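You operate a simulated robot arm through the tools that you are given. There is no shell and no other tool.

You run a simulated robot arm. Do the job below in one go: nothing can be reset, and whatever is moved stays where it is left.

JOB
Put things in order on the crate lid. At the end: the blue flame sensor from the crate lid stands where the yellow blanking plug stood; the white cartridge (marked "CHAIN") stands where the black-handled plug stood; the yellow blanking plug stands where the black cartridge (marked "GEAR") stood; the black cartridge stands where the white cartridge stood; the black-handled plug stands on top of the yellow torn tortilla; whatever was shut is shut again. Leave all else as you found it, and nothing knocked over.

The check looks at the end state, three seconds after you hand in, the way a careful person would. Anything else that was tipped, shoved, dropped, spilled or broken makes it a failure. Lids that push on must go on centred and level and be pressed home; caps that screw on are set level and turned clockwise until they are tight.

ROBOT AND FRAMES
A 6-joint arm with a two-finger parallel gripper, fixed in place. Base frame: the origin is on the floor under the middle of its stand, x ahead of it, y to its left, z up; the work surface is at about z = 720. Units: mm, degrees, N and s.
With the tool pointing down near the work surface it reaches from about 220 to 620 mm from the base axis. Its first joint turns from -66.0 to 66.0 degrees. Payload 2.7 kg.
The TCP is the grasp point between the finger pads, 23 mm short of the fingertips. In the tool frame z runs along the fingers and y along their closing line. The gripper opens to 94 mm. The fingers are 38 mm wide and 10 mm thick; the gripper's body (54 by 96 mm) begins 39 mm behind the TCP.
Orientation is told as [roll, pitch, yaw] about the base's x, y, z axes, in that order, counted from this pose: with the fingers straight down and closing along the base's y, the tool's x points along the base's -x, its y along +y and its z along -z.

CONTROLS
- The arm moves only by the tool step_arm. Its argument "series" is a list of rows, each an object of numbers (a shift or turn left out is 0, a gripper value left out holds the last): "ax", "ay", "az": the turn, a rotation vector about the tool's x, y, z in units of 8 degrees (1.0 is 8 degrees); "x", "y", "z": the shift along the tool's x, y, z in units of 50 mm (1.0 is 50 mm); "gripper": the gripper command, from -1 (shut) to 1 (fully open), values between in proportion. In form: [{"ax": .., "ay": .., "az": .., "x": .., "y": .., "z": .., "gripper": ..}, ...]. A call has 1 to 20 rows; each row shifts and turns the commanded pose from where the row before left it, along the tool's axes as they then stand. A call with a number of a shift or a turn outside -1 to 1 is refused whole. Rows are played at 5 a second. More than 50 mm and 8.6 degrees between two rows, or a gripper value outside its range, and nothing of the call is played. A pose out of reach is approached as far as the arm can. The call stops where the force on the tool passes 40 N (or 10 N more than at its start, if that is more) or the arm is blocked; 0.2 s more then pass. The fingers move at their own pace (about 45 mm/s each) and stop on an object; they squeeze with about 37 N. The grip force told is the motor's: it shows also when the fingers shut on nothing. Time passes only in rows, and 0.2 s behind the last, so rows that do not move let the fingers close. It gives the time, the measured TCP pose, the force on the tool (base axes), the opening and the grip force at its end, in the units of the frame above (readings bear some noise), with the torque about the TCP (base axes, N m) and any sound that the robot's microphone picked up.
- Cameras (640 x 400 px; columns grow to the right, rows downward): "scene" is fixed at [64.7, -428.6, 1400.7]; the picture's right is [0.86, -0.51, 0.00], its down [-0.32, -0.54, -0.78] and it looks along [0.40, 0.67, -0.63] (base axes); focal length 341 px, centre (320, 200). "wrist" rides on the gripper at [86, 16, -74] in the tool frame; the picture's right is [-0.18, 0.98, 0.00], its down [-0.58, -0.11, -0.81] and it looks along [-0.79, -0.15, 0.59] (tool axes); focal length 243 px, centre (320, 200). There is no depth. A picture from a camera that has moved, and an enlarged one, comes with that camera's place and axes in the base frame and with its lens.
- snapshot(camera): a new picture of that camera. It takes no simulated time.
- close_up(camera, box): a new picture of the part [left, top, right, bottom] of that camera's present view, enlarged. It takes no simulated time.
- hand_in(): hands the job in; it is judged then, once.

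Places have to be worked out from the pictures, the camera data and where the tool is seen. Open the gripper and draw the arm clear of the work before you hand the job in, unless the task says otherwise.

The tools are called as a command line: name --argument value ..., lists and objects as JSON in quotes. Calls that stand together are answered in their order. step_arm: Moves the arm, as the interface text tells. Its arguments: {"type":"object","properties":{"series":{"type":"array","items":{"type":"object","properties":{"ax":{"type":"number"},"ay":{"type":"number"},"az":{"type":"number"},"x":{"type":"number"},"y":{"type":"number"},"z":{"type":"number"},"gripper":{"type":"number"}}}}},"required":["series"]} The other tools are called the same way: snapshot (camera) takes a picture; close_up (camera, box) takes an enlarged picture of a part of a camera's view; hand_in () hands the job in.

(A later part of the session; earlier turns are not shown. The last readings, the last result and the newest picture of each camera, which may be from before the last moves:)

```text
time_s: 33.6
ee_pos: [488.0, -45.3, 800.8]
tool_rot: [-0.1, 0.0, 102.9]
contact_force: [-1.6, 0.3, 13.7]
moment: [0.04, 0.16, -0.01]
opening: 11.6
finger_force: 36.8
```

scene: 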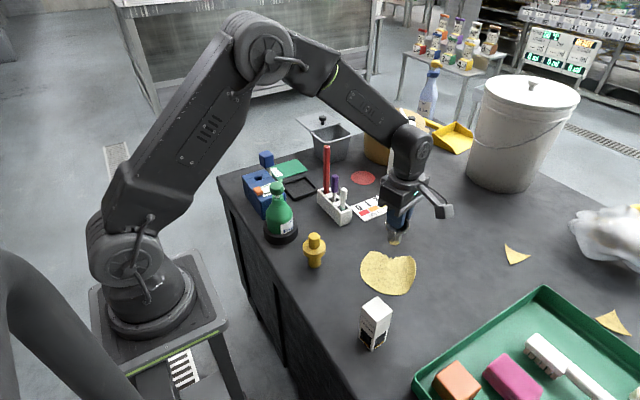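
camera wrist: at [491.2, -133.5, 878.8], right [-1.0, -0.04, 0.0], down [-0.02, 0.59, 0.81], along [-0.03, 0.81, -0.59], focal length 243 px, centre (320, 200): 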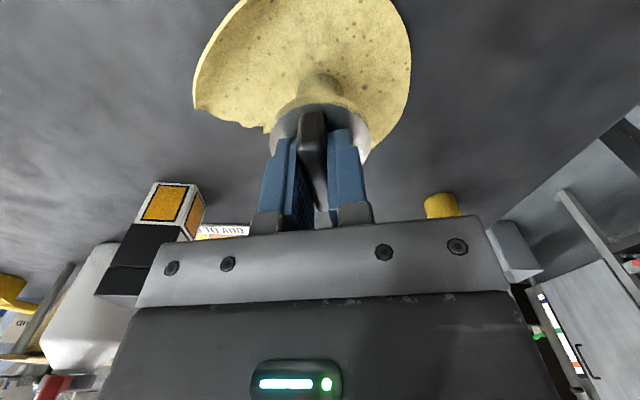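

Contact at 13.7 N: the plug is standing on the tortilla. I relax the push slightly, open moderately, and look.

step_arm --series '[{"z": -0.014}, {"gripper": -0.4}, {}, {"gripper": 0.2}, {}, {}]'

step_arm --series '[{"z": -0.2}, {"z": -0.4}, {"z": -0.8}, {"z": -0.8}]'

snapshot --camera "wrist"

close_up --camera "scene" --box '[340, 200, 460, 310]'

```text
time_s: 35.0
ee_pos: [486.8, -45.0, 799.1]
tool_rot: [0.1, 0.0, 102.8]
contact_force: [0.7, -0.5, -0.4]
moment: [-0.01, -0.01, 0.01]
opening: 56.2
finger_force: 0.1
```

```text
time_s: 36.0
ee_pos: [486.4, -45.9, 910.9]
tool_rot: [-0.1, -0.1, 102.9]
contact_force: [-0.1, -0.7, 0.1]
moment: [0.0, 0.01, -0.02]
opening: 56.6
finger_force: 0.1
```

```text
taken
camera wrist: at [490.3, -134.3, 985.4], right [-1.0, -0.04, 0.0], down [-0.02, 0.59, 0.81], along [-0.03, 0.81, -0.59], focal length 243 px, centre (320, 200)
```

wrist: 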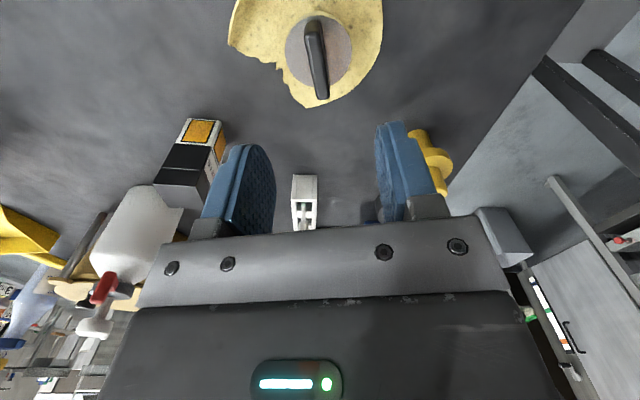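

```text
3.64 times, centred on (400, 255) of scene
camera zoom: at [64.7, -428.6, 1400.7], right [0.86, -0.51, 0.0], down [-0.32, -0.54, -0.78], along [0.4, 0.67, -0.63], focal length 1240 px, centre (29, 0)
```

zoom: 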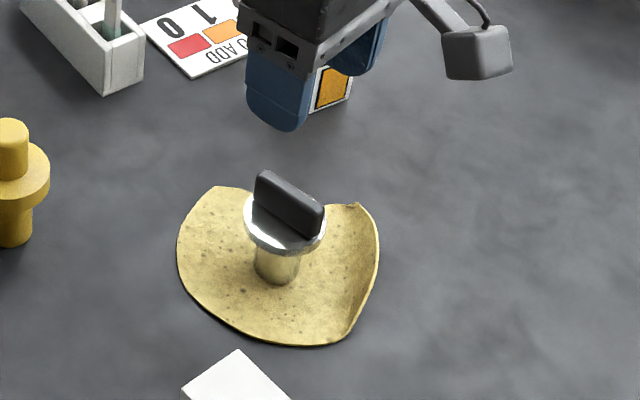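

The black-handled plug stands upright on the tortilla. Next is the white cartridge; I move above its estimated spot (353,-159) and look.

step_arm --series '[{"z": -0.5, "gripper": 0.8}, {"x": 0.4025, "y": 0.7745}, {"x": 0.4025, "y": 0.7745}, {"x": 0.4025, "y": 0.7745}, {"x": 0.4025, "y": 0.7745}, {"az": 0.74}, {}]'

snapshot --camera "wrist"

close_up --camera "wrist" --box '[220, 0, 420, 140]'

close_up --camera "scene" --box '[300, 230, 440, 370]'

```text
time_s: 37.6
ee_pos: [353.1, -158.6, 935.3]
tool_rot: [0.0, -0.1, 96.9]
contact_force: [-0.6, -0.1, 0.3]
moment: [-0.01, -0.01, -0.03]
opening: 84.4
finger_force: 0.0
```

```text
taken
camera wrist: at [348.4, -246.9, 1009.9], right [-1.0, 0.06, 0.0], down [0.04, 0.59, 0.81], along [0.05, 0.8, -0.59], focal length 243 px, centre (320, 200)
```

wrist: 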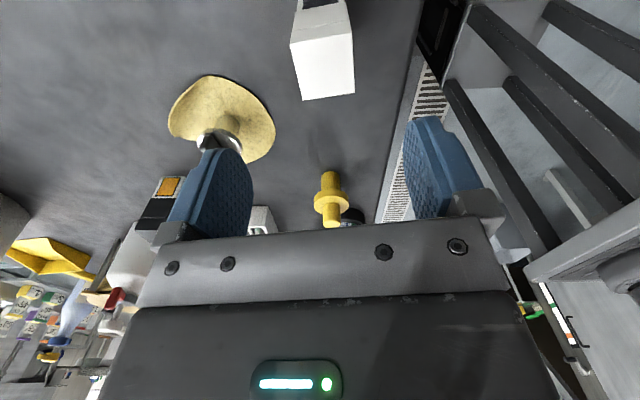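

```text
2.86 times, centred on (320, 70) of wrist
camera zoom: at [348.4, -246.9, 1009.9], right [-1.0, 0.06, 0.0], down [0.04, 0.59, 0.81], along [0.05, 0.8, -0.59], focal length 693 px, centre (320, 571)
```

zoom: 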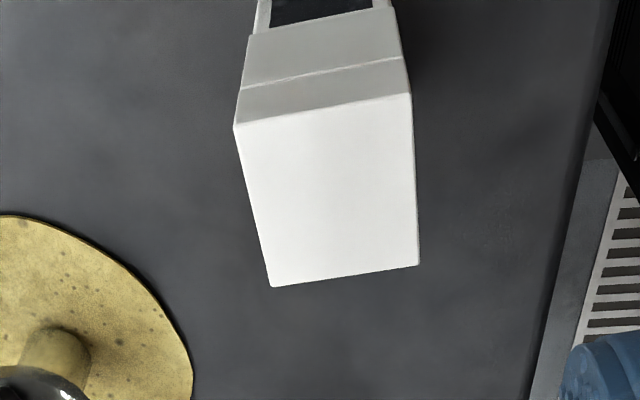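

```text
2.86 times, centred on (370, 300) of scene
camera zoom: at [64.7, -428.6, 1400.7], right [0.86, -0.51, 0.0], down [-0.32, -0.54, -0.78], along [0.4, 0.67, -0.63], focal length 974 px, centre (177, -86)
```

zoom: 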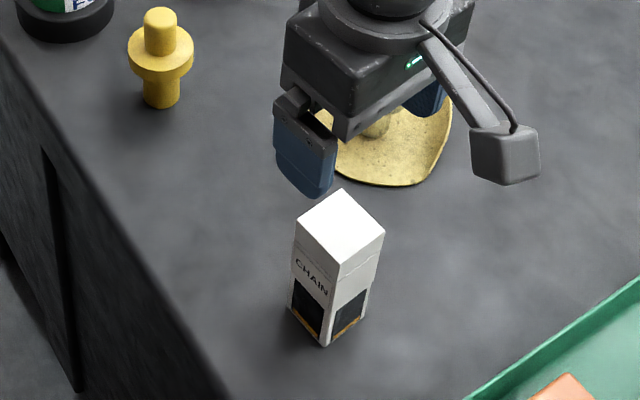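

The white cartridge is ~40 mm square, ~113 mm tall (top z≈833), centred at about (351,-161) and turned ~5.5°. I align to its faces and descend so the palm stays clear of its top.

step_arm --series '[{"x": 0.043, "y": 0.047, "az": 0.175}, {"z": 0.7}, {"z": 0.5}, {}]'

snapshot --camera "wrist"

close_up --camera "scene" --box '[300, 230, 440, 370]'

```text
time_s: 38.6
ee_pos: [351.4, -160.6, 874.4]
tool_rot: [0.1, 0.0, 95.7]
contact_force: [0.3, 0.4, 0.7]
moment: [-0.01, 0.01, 0.03]
opening: 84.5
finger_force: 0.0
```

```text
taken
camera wrist: at [344.5, -249.6, 949.1], right [-1.0, 0.09, 0.0], down [0.05, 0.59, 0.81], along [0.07, 0.8, -0.59], focal length 243 px, centre (320, 200)
```

wrist: 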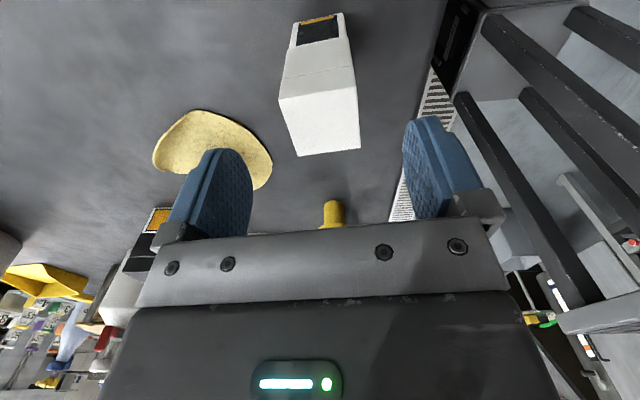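

```text
2.86 times, centred on (370, 300) of scene
camera zoom: at [64.7, -428.6, 1400.7], right [0.86, -0.51, 0.0], down [-0.32, -0.54, -0.78], along [0.4, 0.67, -0.63], focal length 974 px, centre (177, -86)
```

zoom: 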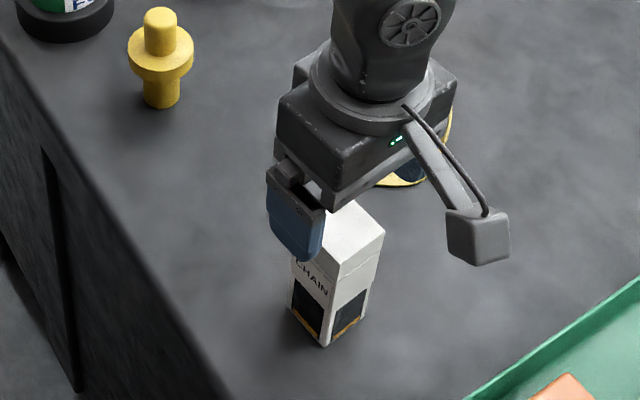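

close_up --camera "wrist" --box '[230, 0, 410, 170]'

```text
2.35 times, centred on (320, 85) of wrist
camera zoom: at [344.5, -249.6, 949.1], right [-1.0, 0.09, 0.0], down [0.05, 0.59, 0.81], along [0.07, 0.8, -0.59], focal length 571 px, centre (320, 471)
```

zoom: 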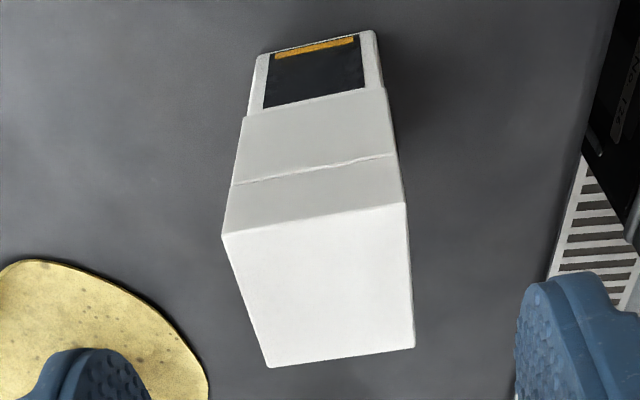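

Refined: centre (350,-160.5), top z≈830; the gripper is aligned. I descend to TCP z≈801 and close.

step_arm --series '[{"z": 0.7}, {"z": 0.6}, {"z": 0.18}, {}, {"gripper": -1}, {}, {}, {}, {}]'

snapshot --camera "wrist"

close_up --camera "scene" --box '[300, 230, 440, 370]'

```text
time_s: 40.6
ee_pos: [352.4, -162.6, 801.5]
tool_rot: [0.0, 0.0, 95.6]
contact_force: [0.0, 0.2, 0.0]
moment: [-0.01, -0.02, 0.01]
opening: 40.7
finger_force: 37.1
```

```text
taken
camera wrist: at [345.2, -249.6, 874.9], right [-1.0, 0.09, 0.0], down [0.05, 0.59, 0.81], along [0.07, 0.8, -0.59], focal length 243 px, centre (320, 200)
```

wrist: 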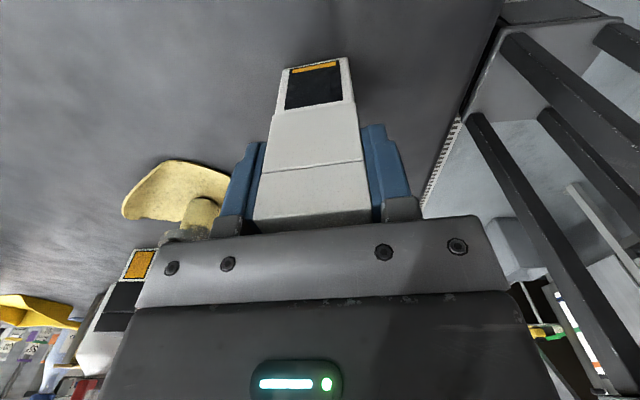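

```text
2.86 times, centred on (370, 300) of scene
camera zoom: at [64.7, -428.6, 1400.7], right [0.86, -0.51, 0.0], down [-0.32, -0.54, -0.78], along [0.4, 0.67, -0.63], focal length 974 px, centre (177, -86)
```

zoom: 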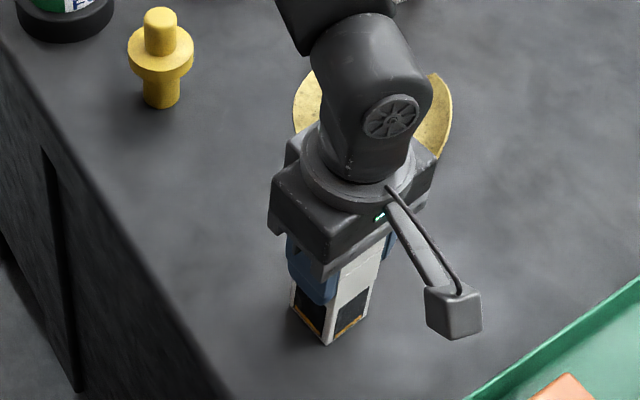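

Cartridge gripped (40.7 mm). I lift it and look before travelling.

step_arm --series '[{"z": -0.2}, {"z": -0.6}, {"z": -0.8}, {"z": -0.88}, {}]'

snapshot --camera "scene"

```text
time_s: 41.8
ee_pos: [351.3, -161.2, 925.7]
tool_rot: [0.0, -0.1, 95.6]
contact_force: [-0.2, -0.4, -1.0]
moment: [0.0, 0.02, -0.02]
opening: 40.5
finger_force: 37.4
```

```text
taken
```

scene: 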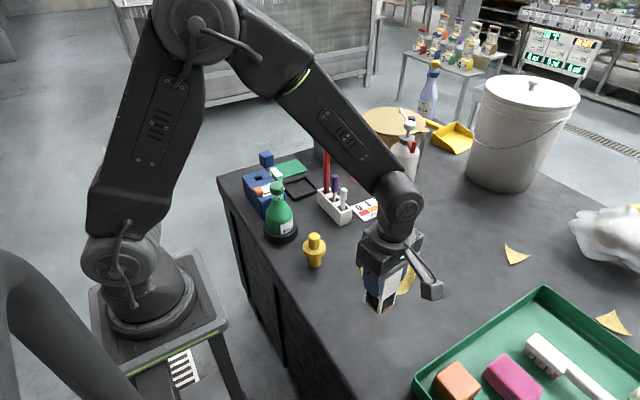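

The whole cartridge came up cleanly. I carry it in a straight line at z≈925 to over the plug's old place, straightening it to the lid axes on arrival.

step_arm --series '[{"x": -0.7564, "y": -0.556}, {"x": -0.7564, "y": -0.556}, {"x": -0.7564, "y": -0.556}, {"x": -0.7564, "y": -0.556}, {"x": -0.7564, "y": -0.556}, {"x": -0.7564, "y": -0.556}, {"x": -0.7564, "y": -0.556}, {"x": -0.7564, "y": -0.556}, {"x": -0.7564, "y": -0.556}, {"x": -0.7564, "y": -0.556}, {"az": 0.7}, {}]'

snapshot --camera "wrist"

close_up --camera "scene" --box '[290, 110, 440, 240]'

```text
time_s: 44.4
ee_pos: [590.2, 243.6, 924.7]
tool_rot: [0.0, 0.1, 90.0]
contact_force: [-0.3, -0.4, -0.9]
moment: [-0.01, -0.02, 0.01]
opening: 40.7
finger_force: 36.9
```

```text
taken
camera wrist: at [575.6, 156.1, 999.7], right [-0.98, 0.18, 0.0], down [0.11, 0.58, 0.81], along [0.15, 0.79, -0.59], focal length 243 px, centre (320, 200)
```

wrist: 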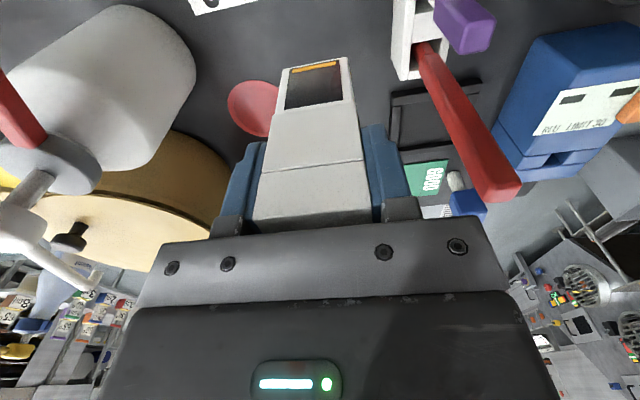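

```text
3.08 times, centred on (365, 175) of scene
camera zoom: at [64.7, -428.5, 1400.7], right [0.86, -0.51, 0.0], down [-0.32, -0.54, -0.78], along [0.4, 0.67, -0.63], focal length 1050 px, centre (182, 277)
```

zoom: 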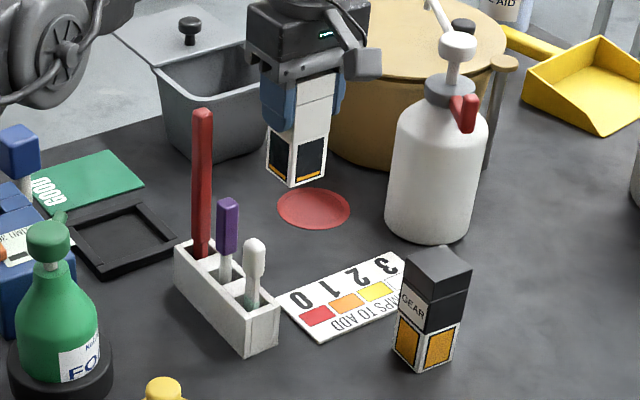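

In place over (590,243). I lower to just above the surface and check clearance from the card.

step_arm --series '[{"z": 0.8}, {"z": 0.8}, {"z": 0.7}, {}]'

snapshot --camera "wrist"

close_up --camera "scene" --box '[290, 130, 430, 240]'

```text
time_s: 45.4
ee_pos: [591.2, 242.8, 810.5]
tool_rot: [0.0, 0.0, 90.0]
contact_force: [0.1, 1.2, -1.8]
moment: [0.01, 0.01, -0.02]
opening: 40.8
finger_force: 37.2
```

```text
taken
camera wrist: at [576.4, 156.4, 884.9], right [-0.98, 0.18, 0.0], down [0.11, 0.58, 0.81], along [0.15, 0.79, -0.59], focal length 243 px, centre (320, 200)
```

wrist: 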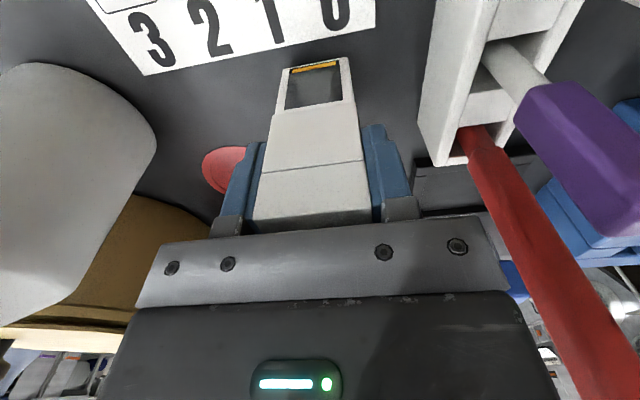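

```text
3.64 times, centred on (360, 185) of scene
camera zoom: at [64.7, -428.6, 1400.7], right [0.86, -0.51, 0.0], down [-0.32, -0.54, -0.78], along [0.4, 0.67, -0.63], focal length 1240 px, centre (174, 254)
```

zoom: 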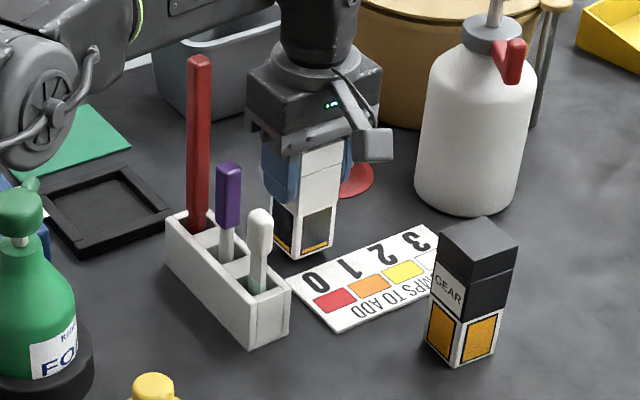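

The cartridge clears the card by about 8 mm. I lower the last 9 mm gently.

step_arm --series '[{"z": 0.08}, {"z": 0.04}, {"z": 0.02}, {}]'

step_arm --series '[{"z": 0.02}, {}]'

step_arm --series '[{"z": 0.016}, {}]'

```text
time_s: 46.4
ee_pos: [592.3, 243.2, 803.0]
tool_rot: [0.0, 0.0, 90.0]
contact_force: [0.5, -0.8, -0.8]
moment: [0.02, -0.02, 0.0]
opening: 40.6
finger_force: 37.3
```

```text
time_s: 47.0
ee_pos: [591.9, 242.5, 802.7]
tool_rot: [0.0, 0.0, 90.1]
contact_force: [0.7, -0.9, -2.1]
moment: [-0.02, -0.05, 0.01]
opening: 40.6
finger_force: 36.8
```

```text
time_s: 47.6
ee_pos: [591.8, 242.5, 800.8]
tool_rot: [0.0, 0.0, 90.1]
contact_force: [-0.4, 0.6, -1.1]
moment: [0.01, 0.02, 0.02]
opening: 40.8
finger_force: 37.0
```

step_arm --series '[{"z": 0.016}, {}]'

step_arm --series '[{"z": 0.012}, {}]'

```text
time_s: 48.2
ee_pos: [591.3, 242.5, 802.0]
tool_rot: [0.0, 0.0, 90.0]
contact_force: [-0.2, -1.0, -2.3]
moment: [0.0, 0.0, 0.03]
opening: 40.9
finger_force: 36.8
```

```text
time_s: 48.8
ee_pos: [591.1, 243.1, 801.5]
tool_rot: [-0.2, 0.0, 89.9]
contact_force: [0.2, 0.0, 0.1]
moment: [-0.02, 0.03, 0.01]
opening: 40.6
finger_force: 37.1
```

step_arm --series '[{"z": 0.012}, {}]'

```text
time_s: 49.4
ee_pos: [592.5, 243.1, 801.4]
tool_rot: [0.0, 0.0, 90.0]
contact_force: [-1.0, -1.7, 7.1]
moment: [-0.17, 0.26, 0.02]
opening: 40.9
finger_force: 37.2
```

Contact (7 N) — it is standing on the surface. I open gently and rise straight up.

step_arm --series '[{"z": -0.008}, {"gripper": 0.0}, {}, {"gripper": 0.45}, {}, {}]'

step_arm --series '[{"z": -0.2}, {"z": -0.5}, {"z": -0.8}, {"z": -0.8}]'

snapshot --camera "wrist"

close_up --camera "scene" --box '[290, 110, 440, 240]'

```text
time_s: 50.8
ee_pos: [590.7, 242.1, 800.7]
tool_rot: [0.0, 0.1, 89.9]
contact_force: [-0.2, -0.3, -0.3]
moment: [-0.04, -0.04, 0.01]
opening: 68.3
finger_force: 0.1
```

```text
time_s: 51.8
ee_pos: [590.3, 242.9, 914.8]
tool_rot: [0.1, 0.1, 89.9]
contact_force: [0.1, -0.4, -0.1]
moment: [-0.01, -0.02, -0.03]
opening: 68.2
finger_force: 0.2
```

```text
taken
camera wrist: at [575.2, 156.2, 989.2], right [-0.98, 0.18, 0.0], down [0.11, 0.58, 0.81], along [0.15, 0.79, -0.59], focal length 243 px, centre (320, 200)
```

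wrist: 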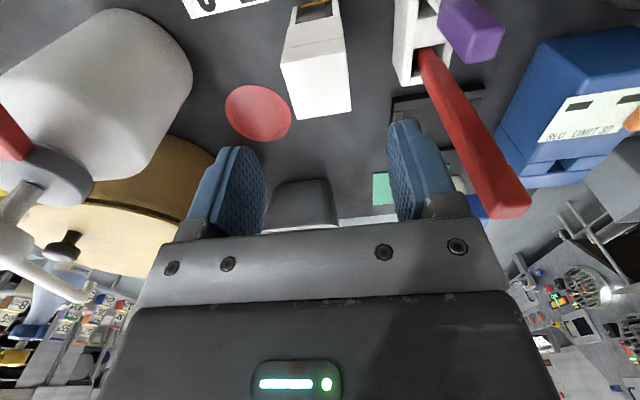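

```text
3.08 times, centred on (365, 175) of scene
camera zoom: at [64.7, -428.6, 1400.7], right [0.86, -0.51, 0.0], down [-0.32, -0.54, -0.78], along [0.4, 0.67, -0.63], focal length 1050 px, centre (182, 277)
```

zoom: 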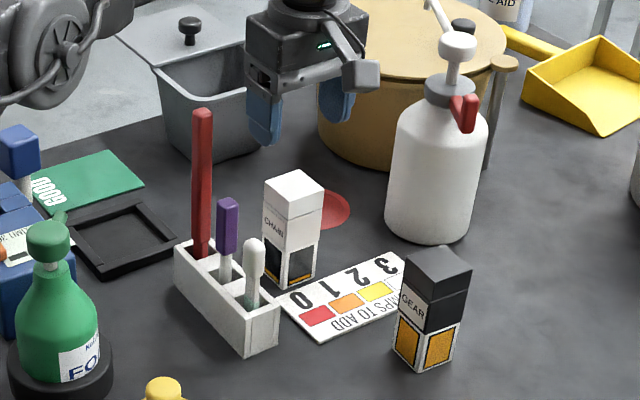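

White cartridge stands in its new place. Next the black cartridge at about (630,80), turned about -4°; I move above it to look.

step_arm --series '[{"x": 0.815, "y": -0.2}, {"x": 0.815, "y": -0.2}, {"x": 0.815, "y": -0.2}, {"x": 0.815, "y": -0.2, "az": 0.46, "gripper": 0.8}, {}]'

snapshot --camera "wrist"

close_up --camera "wrist" --box '[220, 0, 420, 140]'

```text
time_s: 53.0
ee_pos: [631.2, 79.2, 914.0]
tool_rot: [0.0, 0.0, 86.4]
contact_force: [-0.2, -0.6, -0.4]
moment: [0.0, -0.02, -0.03]
opening: 84.8
finger_force: 0.0
```

```text
taken
camera wrist: at [609.0, -6.5, 989.3], right [-0.97, 0.25, 0.0], down [0.15, 0.57, 0.81], along [0.2, 0.78, -0.59], focal length 243 px, centre (320, 200)
```

wrist: 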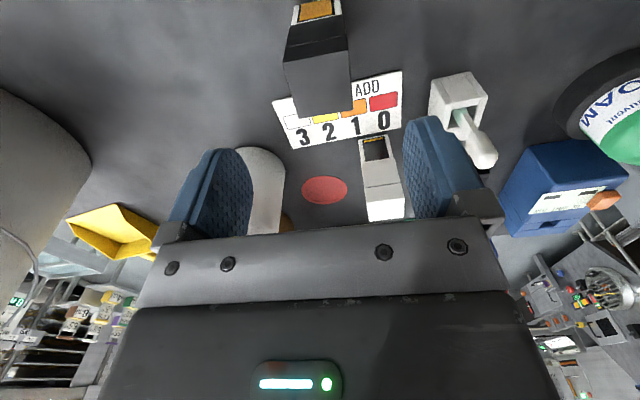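

```text
2.86 times, centred on (320, 70) of wrist
camera zoom: at [609.0, -6.5, 989.3], right [-0.97, 0.25, 0.0], down [0.15, 0.57, 0.81], along [0.2, 0.78, -0.59], focal length 693 px, centre (320, 571)
```

zoom: 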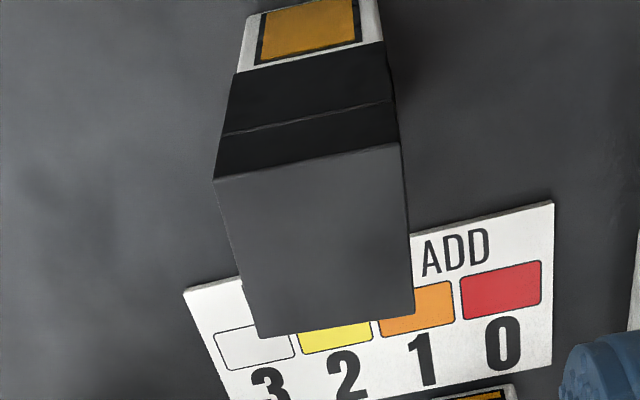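

The black cartridge centre is (630.3,79.1), turned -3.5°, top z≈830; the gripper is already aligned over it. I descend and close.

step_arm --series '[{"z": 0.8}, {"z": 0.8}, {}, {"z": 0.5}, {"z": 0.16}, {}, {"gripper": -1}, {}, {}, {}, {}]'

snapshot --camera "wrist"

close_up --camera "scene" --box '[330, 130, 460, 240]'

```text
time_s: 55.4
ee_pos: [631.9, 79.2, 801.1]
tool_rot: [-0.1, 0.1, 86.4]
contact_force: [-0.6, -0.3, -0.4]
moment: [-0.02, -0.02, 0.03]
opening: 40.6
finger_force: 36.8
```

```text
taken
camera wrist: at [610.4, -6.7, 876.2], right [-0.97, 0.25, 0.0], down [0.15, 0.57, 0.81], along [0.2, 0.78, -0.59], focal length 243 px, centre (320, 200)
```

wrist: 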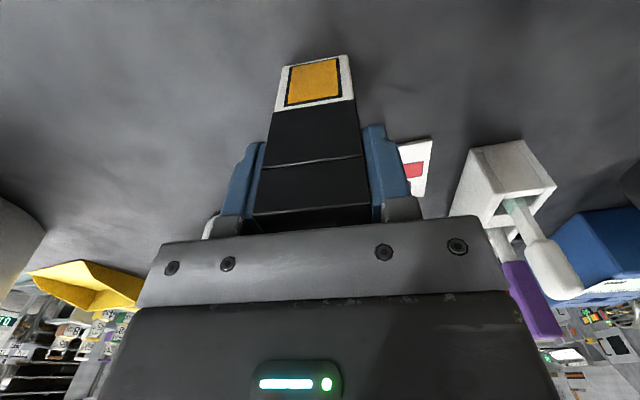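

```text
3.64 times, centred on (395, 185) of scene
camera zoom: at [64.7, -428.6, 1400.7], right [0.86, -0.51, 0.0], down [-0.32, -0.54, -0.78], along [0.4, 0.67, -0.63], focal length 1240 px, centre (47, 254)
```

zoom: 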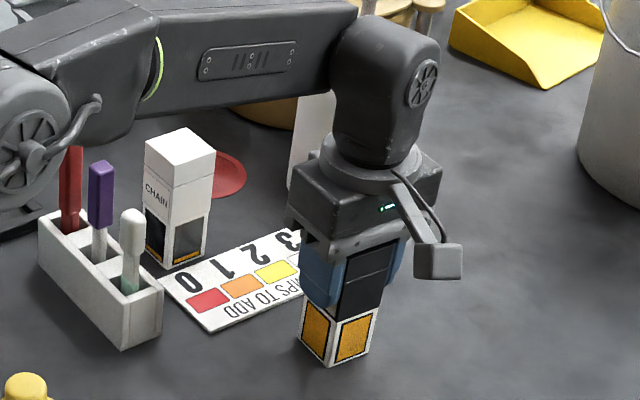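

Gripped. I lift it to z≈922 and carry it to the white cartridge's old place (351,-161), turning it to match that place's orientation.

step_arm --series '[{"z": -0.2}, {"z": -0.6}, {"z": -0.8}, {"z": -0.8}, {"x": 0.643, "y": 0.661}, {"x": 0.643, "y": 0.661}, {"x": 0.643, "y": 0.661}, {"x": 0.643, "y": 0.661}, {"x": 0.643, "y": 0.661}, {"x": 0.643, "y": 0.661}, {"x": 0.643, "y": 0.661}, {"x": 0.643, "y": 0.661}, {"az": -0.57}, {"az": -0.57}, {}]'

snapshot --camera "scene"

snapshot --camera "wrist"

```text
time_s: 58.6
ee_pos: [351.1, -159.9, 921.9]
tool_rot: [0.0, 0.0, 95.5]
contact_force: [-0.4, -0.5, -1.9]
moment: [-0.01, -0.02, 0.02]
opening: 40.5
finger_force: 36.9
```

```text
taken
```

scene: 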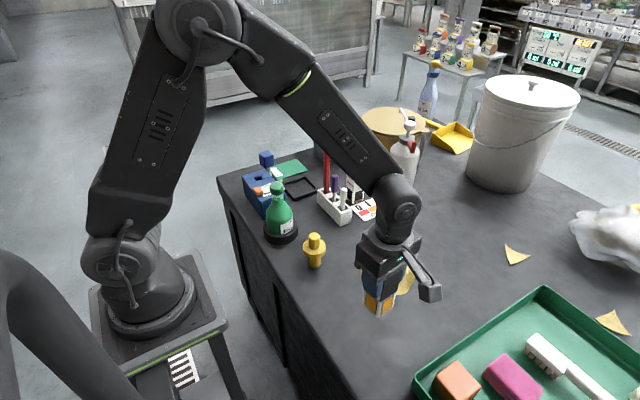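

```text
taken
camera wrist: at [343.2, -247.8, 996.6], right [-1.0, 0.09, 0.0], down [0.05, 0.59, 0.81], along [0.07, 0.8, -0.59], focal length 243 px, centre (320, 200)
```

wrist: 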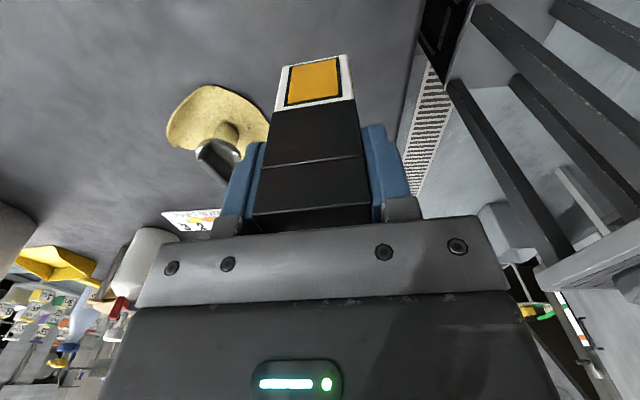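

At (351,-160). I lower it to the surface, finely at the end.

step_arm --series '[{"z": 0.8}, {"z": 0.8}, {"z": 0.6}, {"z": 0.12}, {"z": 0.04}, {}]'

step_arm --series '[{"z": 0.02}, {}]'

step_arm --series '[{"z": 0.014}, {}]'

```text
time_s: 60.0
ee_pos: [351.5, -159.5, 804.2]
tool_rot: [0.0, 0.0, 95.6]
contact_force: [-0.1, 0.5, -1.1]
moment: [-0.01, -0.01, 0.02]
opening: 40.8
finger_force: 37.0
```

```text
time_s: 60.6
ee_pos: [351.5, -159.8, 802.1]
tool_rot: [0.1, -0.1, 95.5]
contact_force: [-0.1, 0.4, -1.2]
moment: [-0.05, -0.02, 0.02]
opening: 40.7
finger_force: 37.2
```

```text
time_s: 61.2
ee_pos: [350.9, -159.9, 802.9]
tool_rot: [0.0, 0.1, 95.5]
contact_force: [0.1, 0.5, -0.8]
moment: [-0.03, 0.02, -0.01]
opening: 40.9
finger_force: 36.8
```

step_arm --series '[{"z": 0.014}, {}]'

step_arm --series '[{"z": 0.014}, {}]'

```text
time_s: 61.8
ee_pos: [350.7, -160.1, 801.6]
tool_rot: [-0.1, 0.0, 95.5]
contact_force: [-2.6, 0.0, 6.5]
moment: [-0.03, 0.17, 0.0]
opening: 40.5
finger_force: 36.5
```

```text
time_s: 62.4
ee_pos: [352.4, -159.9, 802.2]
tool_rot: [0.0, 0.0, 95.5]
contact_force: [-5.5, 3.2, 25.0]
moment: [0.32, 0.42, -0.02]
opening: 41.1
finger_force: 37.6
```

It is firmly down (25 N). I back off the last ~0.8 mm of push and open.

step_arm --series '[{"z": -0.016}, {}, {"gripper": 0.0}, {}, {"gripper": 0.6}, {}, {}]'

step_arm --series '[{"z": -0.2}, {"z": -0.5}, {"z": -0.8}, {"z": -0.8}]'

snapshot --camera "wrist"

snapshot --camera "scene"

```text
time_s: 64.0
ee_pos: [351.6, -161.1, 802.6]
tool_rot: [0.0, 0.1, 95.5]
contact_force: [-0.5, -0.5, 0.4]
moment: [-0.01, 0.01, 0.0]
opening: 75.4
finger_force: 0.0
```

```text
time_s: 65.0
ee_pos: [351.0, -159.4, 916.3]
tool_rot: [0.0, 0.0, 95.4]
contact_force: [-0.1, 0.8, -0.2]
moment: [0.01, -0.02, 0.01]
opening: 75.3
finger_force: 0.1
```

```text
taken
camera wrist: at [343.7, -247.5, 990.5], right [-1.0, 0.09, 0.0], down [0.05, 0.59, 0.81], along [0.07, 0.8, -0.59], focal length 243 px, centre (320, 200)
```

wrist: 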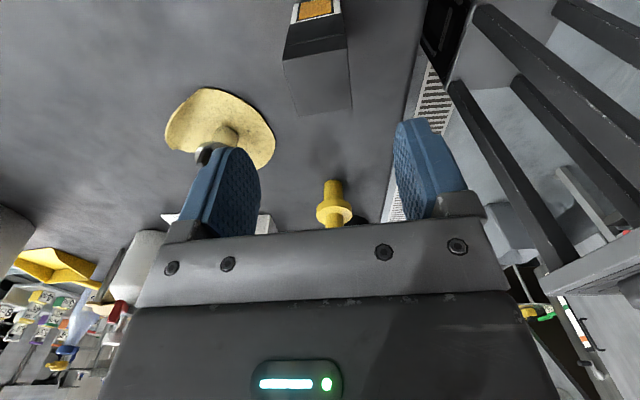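

```text
taken
```

scene: 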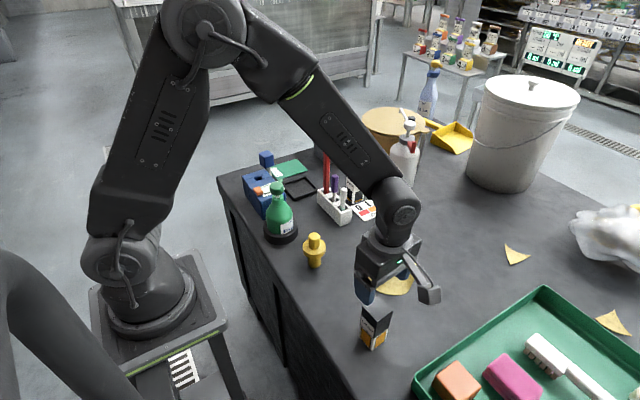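

The black cartridge stands where the white one was. Next the yellow blanking plug near (349,76): I move over it for a close look.

step_arm --series '[{"x": -0.94, "y": -0.081}, {"x": -0.94, "y": -0.081}, {"x": -0.94, "y": -0.081}, {"x": -0.94, "y": -0.081}, {"x": -0.94, "y": -0.081}, {"az": 0.66}, {}]'

snapshot --camera "wrist"

close_up --camera "wrist" --box '[220, 0, 420, 140]'

close_up --camera "scene" --box '[260, 200, 460, 360]'

```text
time_s: 66.6
ee_pos: [348.3, 76.1, 916.4]
tool_rot: [0.0, 0.0, 90.1]
contact_force: [0.2, 0.5, 0.2]
moment: [-0.02, -0.02, -0.02]
opening: 75.3
finger_force: 0.1
```

```text
taken
camera wrist: at [332.9, -10.8, 990.2], right [-0.98, 0.18, 0.0], down [0.11, 0.58, 0.81], along [0.15, 0.79, -0.59], focal length 243 px, centre (320, 200)
```

wrist: 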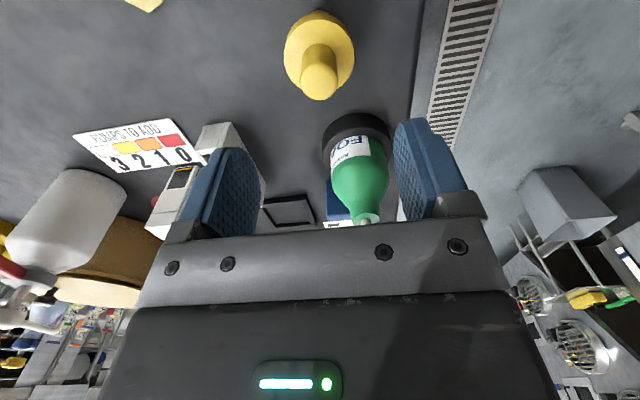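

```text
2.86 times, centred on (320, 70) of wrist
camera zoom: at [332.9, -10.8, 990.2], right [-0.98, 0.18, 0.0], down [0.11, 0.58, 0.81], along [0.15, 0.79, -0.59], focal length 693 px, centre (320, 571)
```

zoom: 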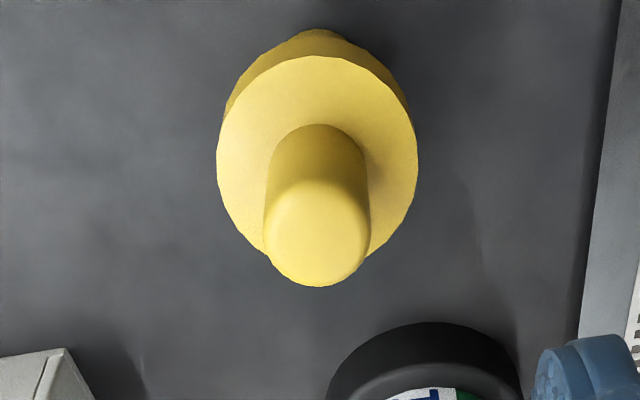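

```text
2.50 times, centred on (360, 280) of scene
camera zoom: at [64.7, -428.6, 1400.7], right [0.86, -0.51, 0.0], down [-0.32, -0.54, -0.78], along [0.4, 0.67, -0.63], focal length 853 px, centre (220, 0)
```

zoom: 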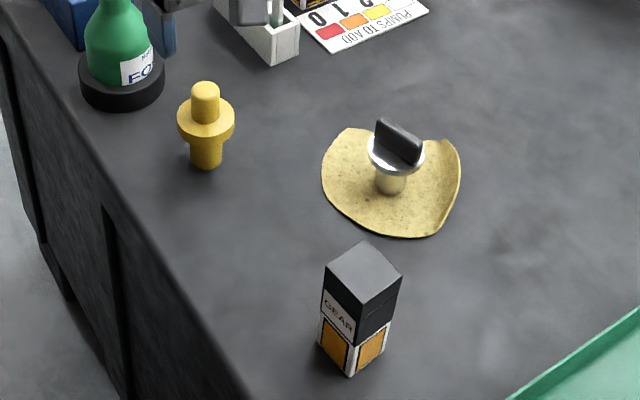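

The yellow plug (knob Ø~26 mm top z≈820, flange Ø~57 mm top z≈779) stands at about (349.7,77.5). I correct by ~1.4 mm, descend around the knob with fingertips above the flange, and check.

step_arm --series '[{"x": -0.028, "y": -0.028}, {"z": 0.8}, {"z": 0.8}, {"z": 0.5}, {}]'

snapshot --camera "wrist"

close_up --camera "scene" --box '[260, 180, 400, 300]'

```text
time_s: 67.8
ee_pos: [349.4, 78.1, 809.3]
tool_rot: [0.0, 0.0, 90.2]
contact_force: [0.4, 0.3, -0.5]
moment: [-0.01, -0.01, -0.01]
opening: 75.4
finger_force: 0.0
```

```text
taken
camera wrist: at [334.3, -9.7, 884.6], right [-0.98, 0.18, 0.0], down [0.11, 0.58, 0.81], along [0.15, 0.79, -0.59], focal length 243 px, centre (320, 200)
```

wrist: 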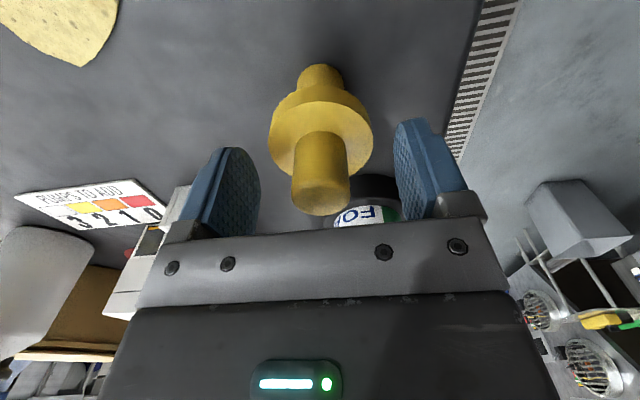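

```text
3.33 times, centred on (330, 240) of scene
camera zoom: at [64.7, -428.6, 1400.7], right [0.86, -0.51, 0.0], down [-0.32, -0.54, -0.78], along [0.4, 0.67, -0.63], focal length 1137 px, centre (287, 67)
```

zoom: 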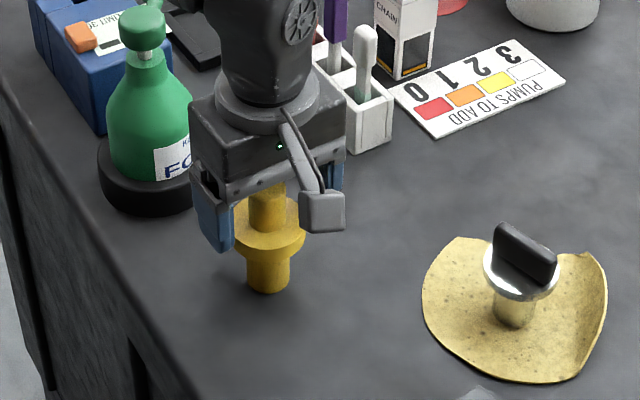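

Aligned; I go down the last ~5 mm and close on the knob.

step_arm --series '[{"z": 0.09}, {}, {"gripper": -1}, {}, {}, {}, {}, {}]'

snapshot --camera "wrist"

```text
time_s: 69.6
ee_pos: [351.2, 77.1, 807.5]
tool_rot: [-0.3, -0.2, 90.2]
contact_force: [-2.2, 1.3, 35.2]
moment: [0.29, -0.47, 0.05]
opening: 42.9
finger_force: 36.8
```

```text
taken
camera wrist: at [335.0, -9.5, 881.8], right [-0.98, 0.18, 0.0], down [0.1, 0.58, 0.81], along [0.15, 0.79, -0.59], focal length 243 px, centre (320, 200)
```

wrist: 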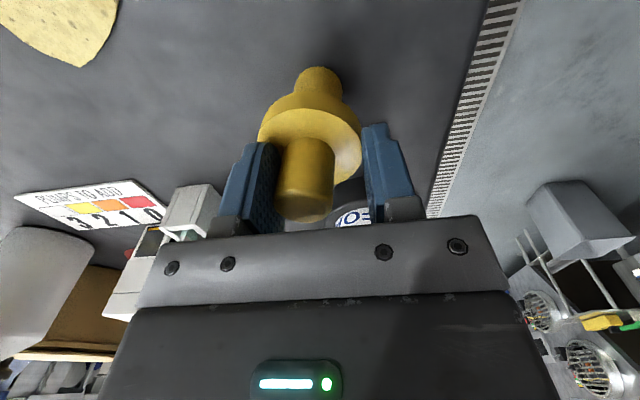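

The fingers stopped at 43 mm with a 35 N upward force: the tips have caught on the flange, so it sits higher than I judged. I look before doing anything else.

close_up --camera "scene" --box '[270, 200, 370, 300]'

close_up --camera "wrist" --box '[210, 50, 430, 240]'

```text
4.00 times, centred on (320, 250) of scene
camera zoom: at [64.3, -428.6, 1400.7], right [0.86, -0.51, 0.0], down [-0.32, -0.54, -0.78], along [0.4, 0.67, -0.63], focal length 1364 px, centre (320, 0)
```

zoom: 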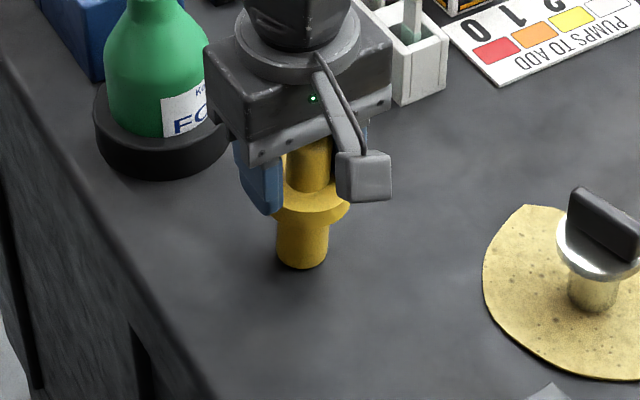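

```text
2.11 times, centred on (320, 145) of wrist
camera zoom: at [335.0, -9.5, 881.8], right [-0.98, 0.18, 0.0], down [0.1, 0.58, 0.81], along [0.15, 0.79, -0.59], focal length 511 px, centre (320, 316)
```

zoom: 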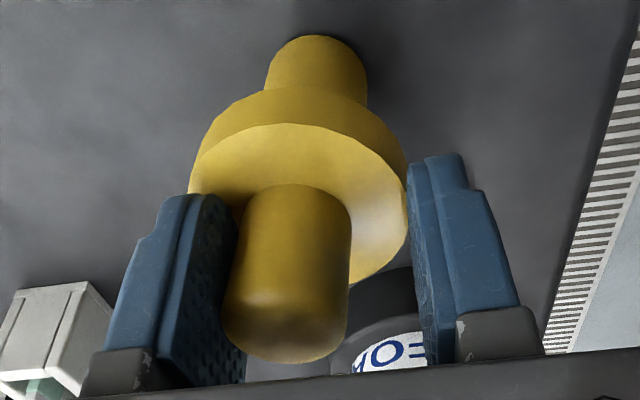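

The plug is leaning ~5° toward +x, pinned between its flange rim and knob. I open in small increments so it settles back upright gradually.

step_arm --series '[{"gripper": -0.06}, {}, {"gripper": -0.03}, {}, {"gripper": 0.0}, {}, {"gripper": 0.03}, {}, {"gripper": 0.06}, {}, {"gripper": 0.09}, {}]'

close_up --camera "wrist" --box '[210, 50, 430, 240]'

```text
time_s: 72.2
ee_pos: [350.0, 77.2, 807.0]
tool_rot: [-0.1, -0.1, 90.2]
contact_force: [1.1, -0.2, 29.1]
moment: [0.11, -0.67, -0.03]
opening: 51.9
finger_force: 0.7
```

```text
2.11 times, centred on (320, 145) of wrist
camera zoom: at [334.5, -9.9, 881.4], right [-0.98, 0.18, 0.0], down [0.11, 0.58, 0.81], along [0.15, 0.79, -0.59], focal length 511 px, centre (320, 316)
```

zoom: 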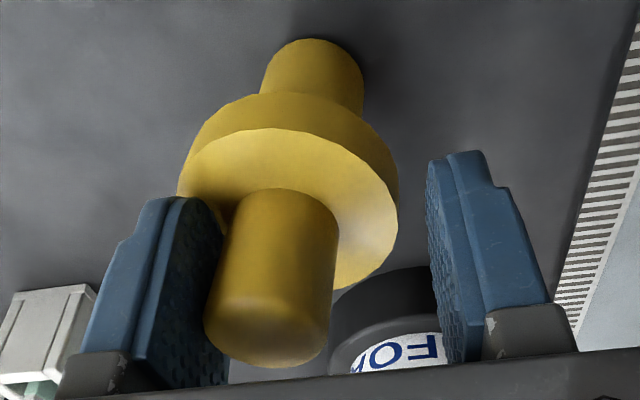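

Now the +x fingertip is pressing down on the flange (29 N). I raise the tool in small steps to let the plug settle upright.

step_arm --series '[{"z": -0.02}, {"z": -0.02}, {"z": -0.02}, {"z": -0.02}, {"z": -0.02}, {"z": -0.02}, {}]'

close_up --camera "wrist" --box '[210, 50, 430, 240]'

```text
time_s: 73.8
ee_pos: [350.4, 77.2, 812.4]
tool_rot: [0.0, -0.1, 90.2]
contact_force: [-0.7, -0.1, -0.5]
moment: [-0.04, 0.0, 0.02]
opening: 51.3
finger_force: 0.1
```

```text
2.11 times, centred on (320, 145) of wrist
camera zoom: at [334.3, -9.8, 887.1], right [-0.98, 0.18, 0.0], down [0.11, 0.58, 0.81], along [0.15, 0.79, -0.59], focal length 511 px, centre (320, 316)
```

zoom: 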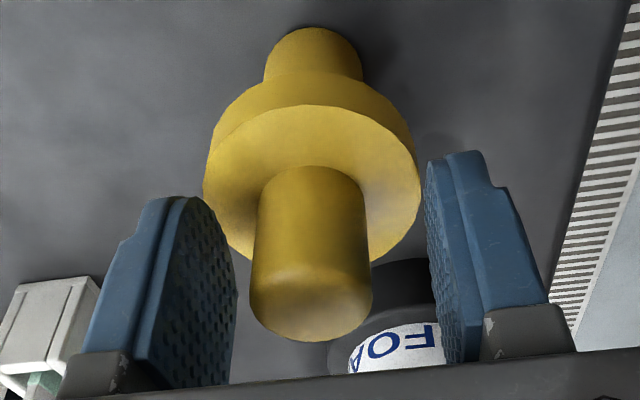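

The plug is upright again with no contact, slightly shifted (~2 mm) — it will be carried off anyway. The flange top is ≈785, so I grip higher: re-centre by 2 mm, rise 1.5 mm, then close on the knob.

step_arm --series '[{"x": -0.03, "y": -0.04, "z": -0.03}, {}, {"gripper": -0.1}, {}, {"gripper": -0.25}, {}, {}]'

close_up --camera "wrist" --box '[210, 50, 430, 240]'

```text
time_s: 75.4
ee_pos: [352.2, 78.5, 814.1]
tool_rot: [0.0, 0.0, 90.2]
contact_force: [0.0, -0.3, -0.4]
moment: [0.03, -0.01, 0.0]
opening: 35.4
finger_force: 0.2
```

```text
2.11 times, centred on (320, 145) of wrist
camera zoom: at [336.3, -8.0, 888.9], right [-0.98, 0.18, 0.0], down [0.11, 0.58, 0.81], along [0.15, 0.79, -0.59], focal length 511 px, centre (320, 316)
```

zoom: 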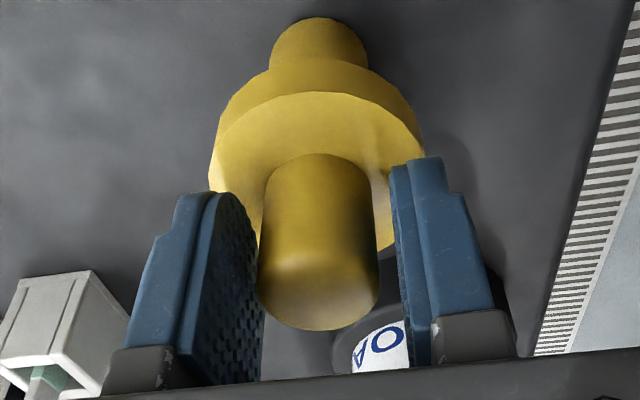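

No contact at 35 mm opening and the plug is upright and centred. I close fully on the knob.

step_arm --series '[{"gripper": -0.4}, {}, {"gripper": -1}, {}, {}, {}]'

close_up --camera "wrist" --box '[210, 50, 430, 240]'

close_up --camera "scene" --box '[270, 200, 370, 300]'

```text
time_s: 76.8
ee_pos: [351.9, 79.2, 813.9]
tool_rot: [0.0, 0.0, 90.2]
contact_force: [-0.8, 0.2, 0.6]
moment: [-0.01, 0.01, 0.0]
opening: 26.1
finger_force: 37.1
```

```text
2.11 times, centred on (320, 145) of wrist
camera zoom: at [336.3, -8.0, 888.9], right [-0.98, 0.18, 0.0], down [0.11, 0.58, 0.81], along [0.15, 0.79, -0.59], focal length 511 px, centre (320, 316)
```

zoom: 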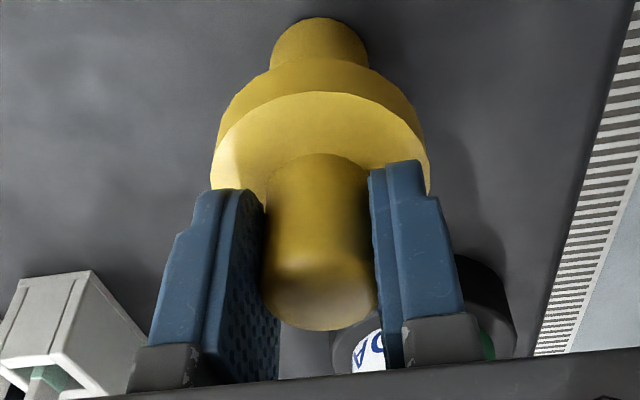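

```text
4.00 times, centred on (320, 250) of scene
camera zoom: at [64.7, -428.6, 1400.7], right [0.86, -0.51, 0.0], down [-0.32, -0.54, -0.78], along [0.4, 0.67, -0.63], focal length 1364 px, centre (320, 0)
```

zoom: 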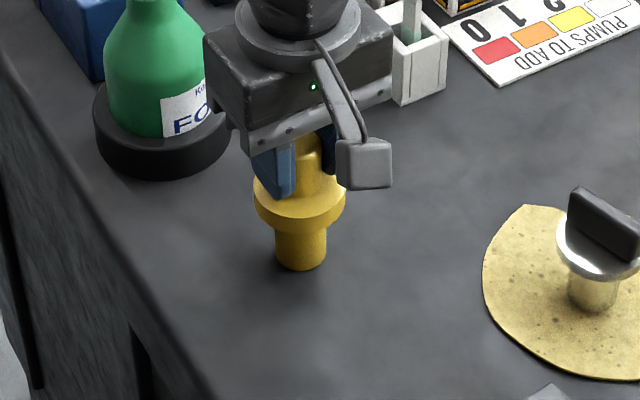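

Gripped at 26.1 mm with the plug upright. I lift it and carry it along +x to over the black cartridge's old place (630,79).

step_arm --series '[{"z": -0.2}, {"z": -0.6}, {"z": -0.7}, {"z": -0.6}, {"y": -0.9277}, {"y": -0.9277}, {"y": -0.9277}, {"y": -0.9277}, {"y": -0.9277}, {"y": -0.9277}, {}]'

snapshot --camera "scene"

snapshot --camera "wrist"

```text
time_s: 79.2
ee_pos: [629.6, 77.5, 920.0]
tool_rot: [0.1, 0.0, 90.2]
contact_force: [0.3, -0.2, -0.2]
moment: [0.02, 0.02, -0.03]
opening: 26.3
finger_force: 36.2
```

```text
taken
```

scene: 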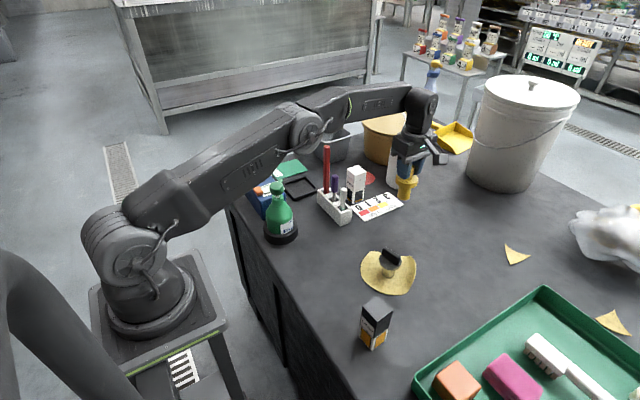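

```text
taken
camera wrist: at [614.5, -8.1, 993.5], right [-0.98, 0.18, 0.0], down [0.11, 0.58, 0.81], along [0.14, 0.79, -0.59], focal length 243 px, centre (320, 200)
```

wrist: 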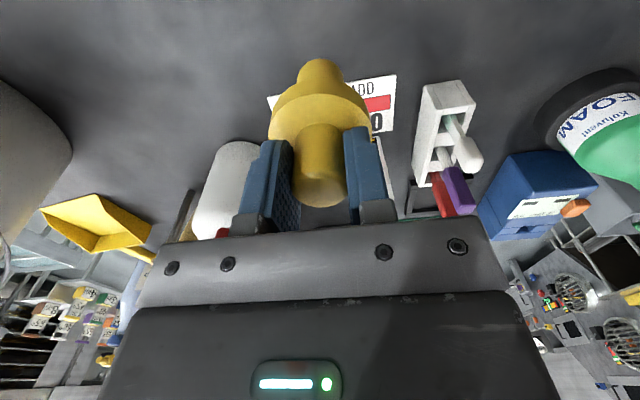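

Over the target. I lower it, finely at the end.

step_arm --series '[{"x": -0.02}, {"z": 0.8}, {"z": 0.7}, {"z": 0.5}, {"z": 0.05}, {}]'

step_arm --series '[{"z": 0.02}, {}]'

step_arm --series '[{"z": 0.014}, {}]'

```text
time_s: 80.6
ee_pos: [629.6, 81.6, 818.2]
tool_rot: [0.0, 0.1, 90.2]
contact_force: [0.3, 0.2, -0.9]
moment: [0.01, -0.01, 0.01]
opening: 26.3
finger_force: 36.8
```

```text
time_s: 81.2
ee_pos: [629.5, 80.6, 816.4]
tool_rot: [-0.1, 0.1, 90.2]
contact_force: [-0.2, 0.5, -1.8]
moment: [0.02, 0.01, -0.02]
opening: 26.4
finger_force: 37.0
```

```text
time_s: 81.8
ee_pos: [629.2, 80.3, 816.7]
tool_rot: [-0.1, -0.1, 90.2]
contact_force: [0.4, -0.2, 0.7]
moment: [0.0, -0.01, -0.01]
opening: 26.3
finger_force: 37.1
```

step_arm --series '[{"z": 0.014}, {}]'

step_arm --series '[{"z": 0.012}, {}]'

```text
time_s: 82.4
ee_pos: [629.3, 80.3, 815.2]
tool_rot: [0.0, 0.0, 90.2]
contact_force: [-0.3, 0.7, -0.8]
moment: [0.02, -0.01, -0.01]
opening: 26.3
finger_force: 37.3
```

```text
time_s: 83.0
ee_pos: [629.3, 81.7, 815.1]
tool_rot: [0.0, 0.0, 90.2]
contact_force: [-0.9, 0.1, 0.7]
moment: [0.0, 0.05, 0.01]
opening: 26.3
finger_force: 36.7
```

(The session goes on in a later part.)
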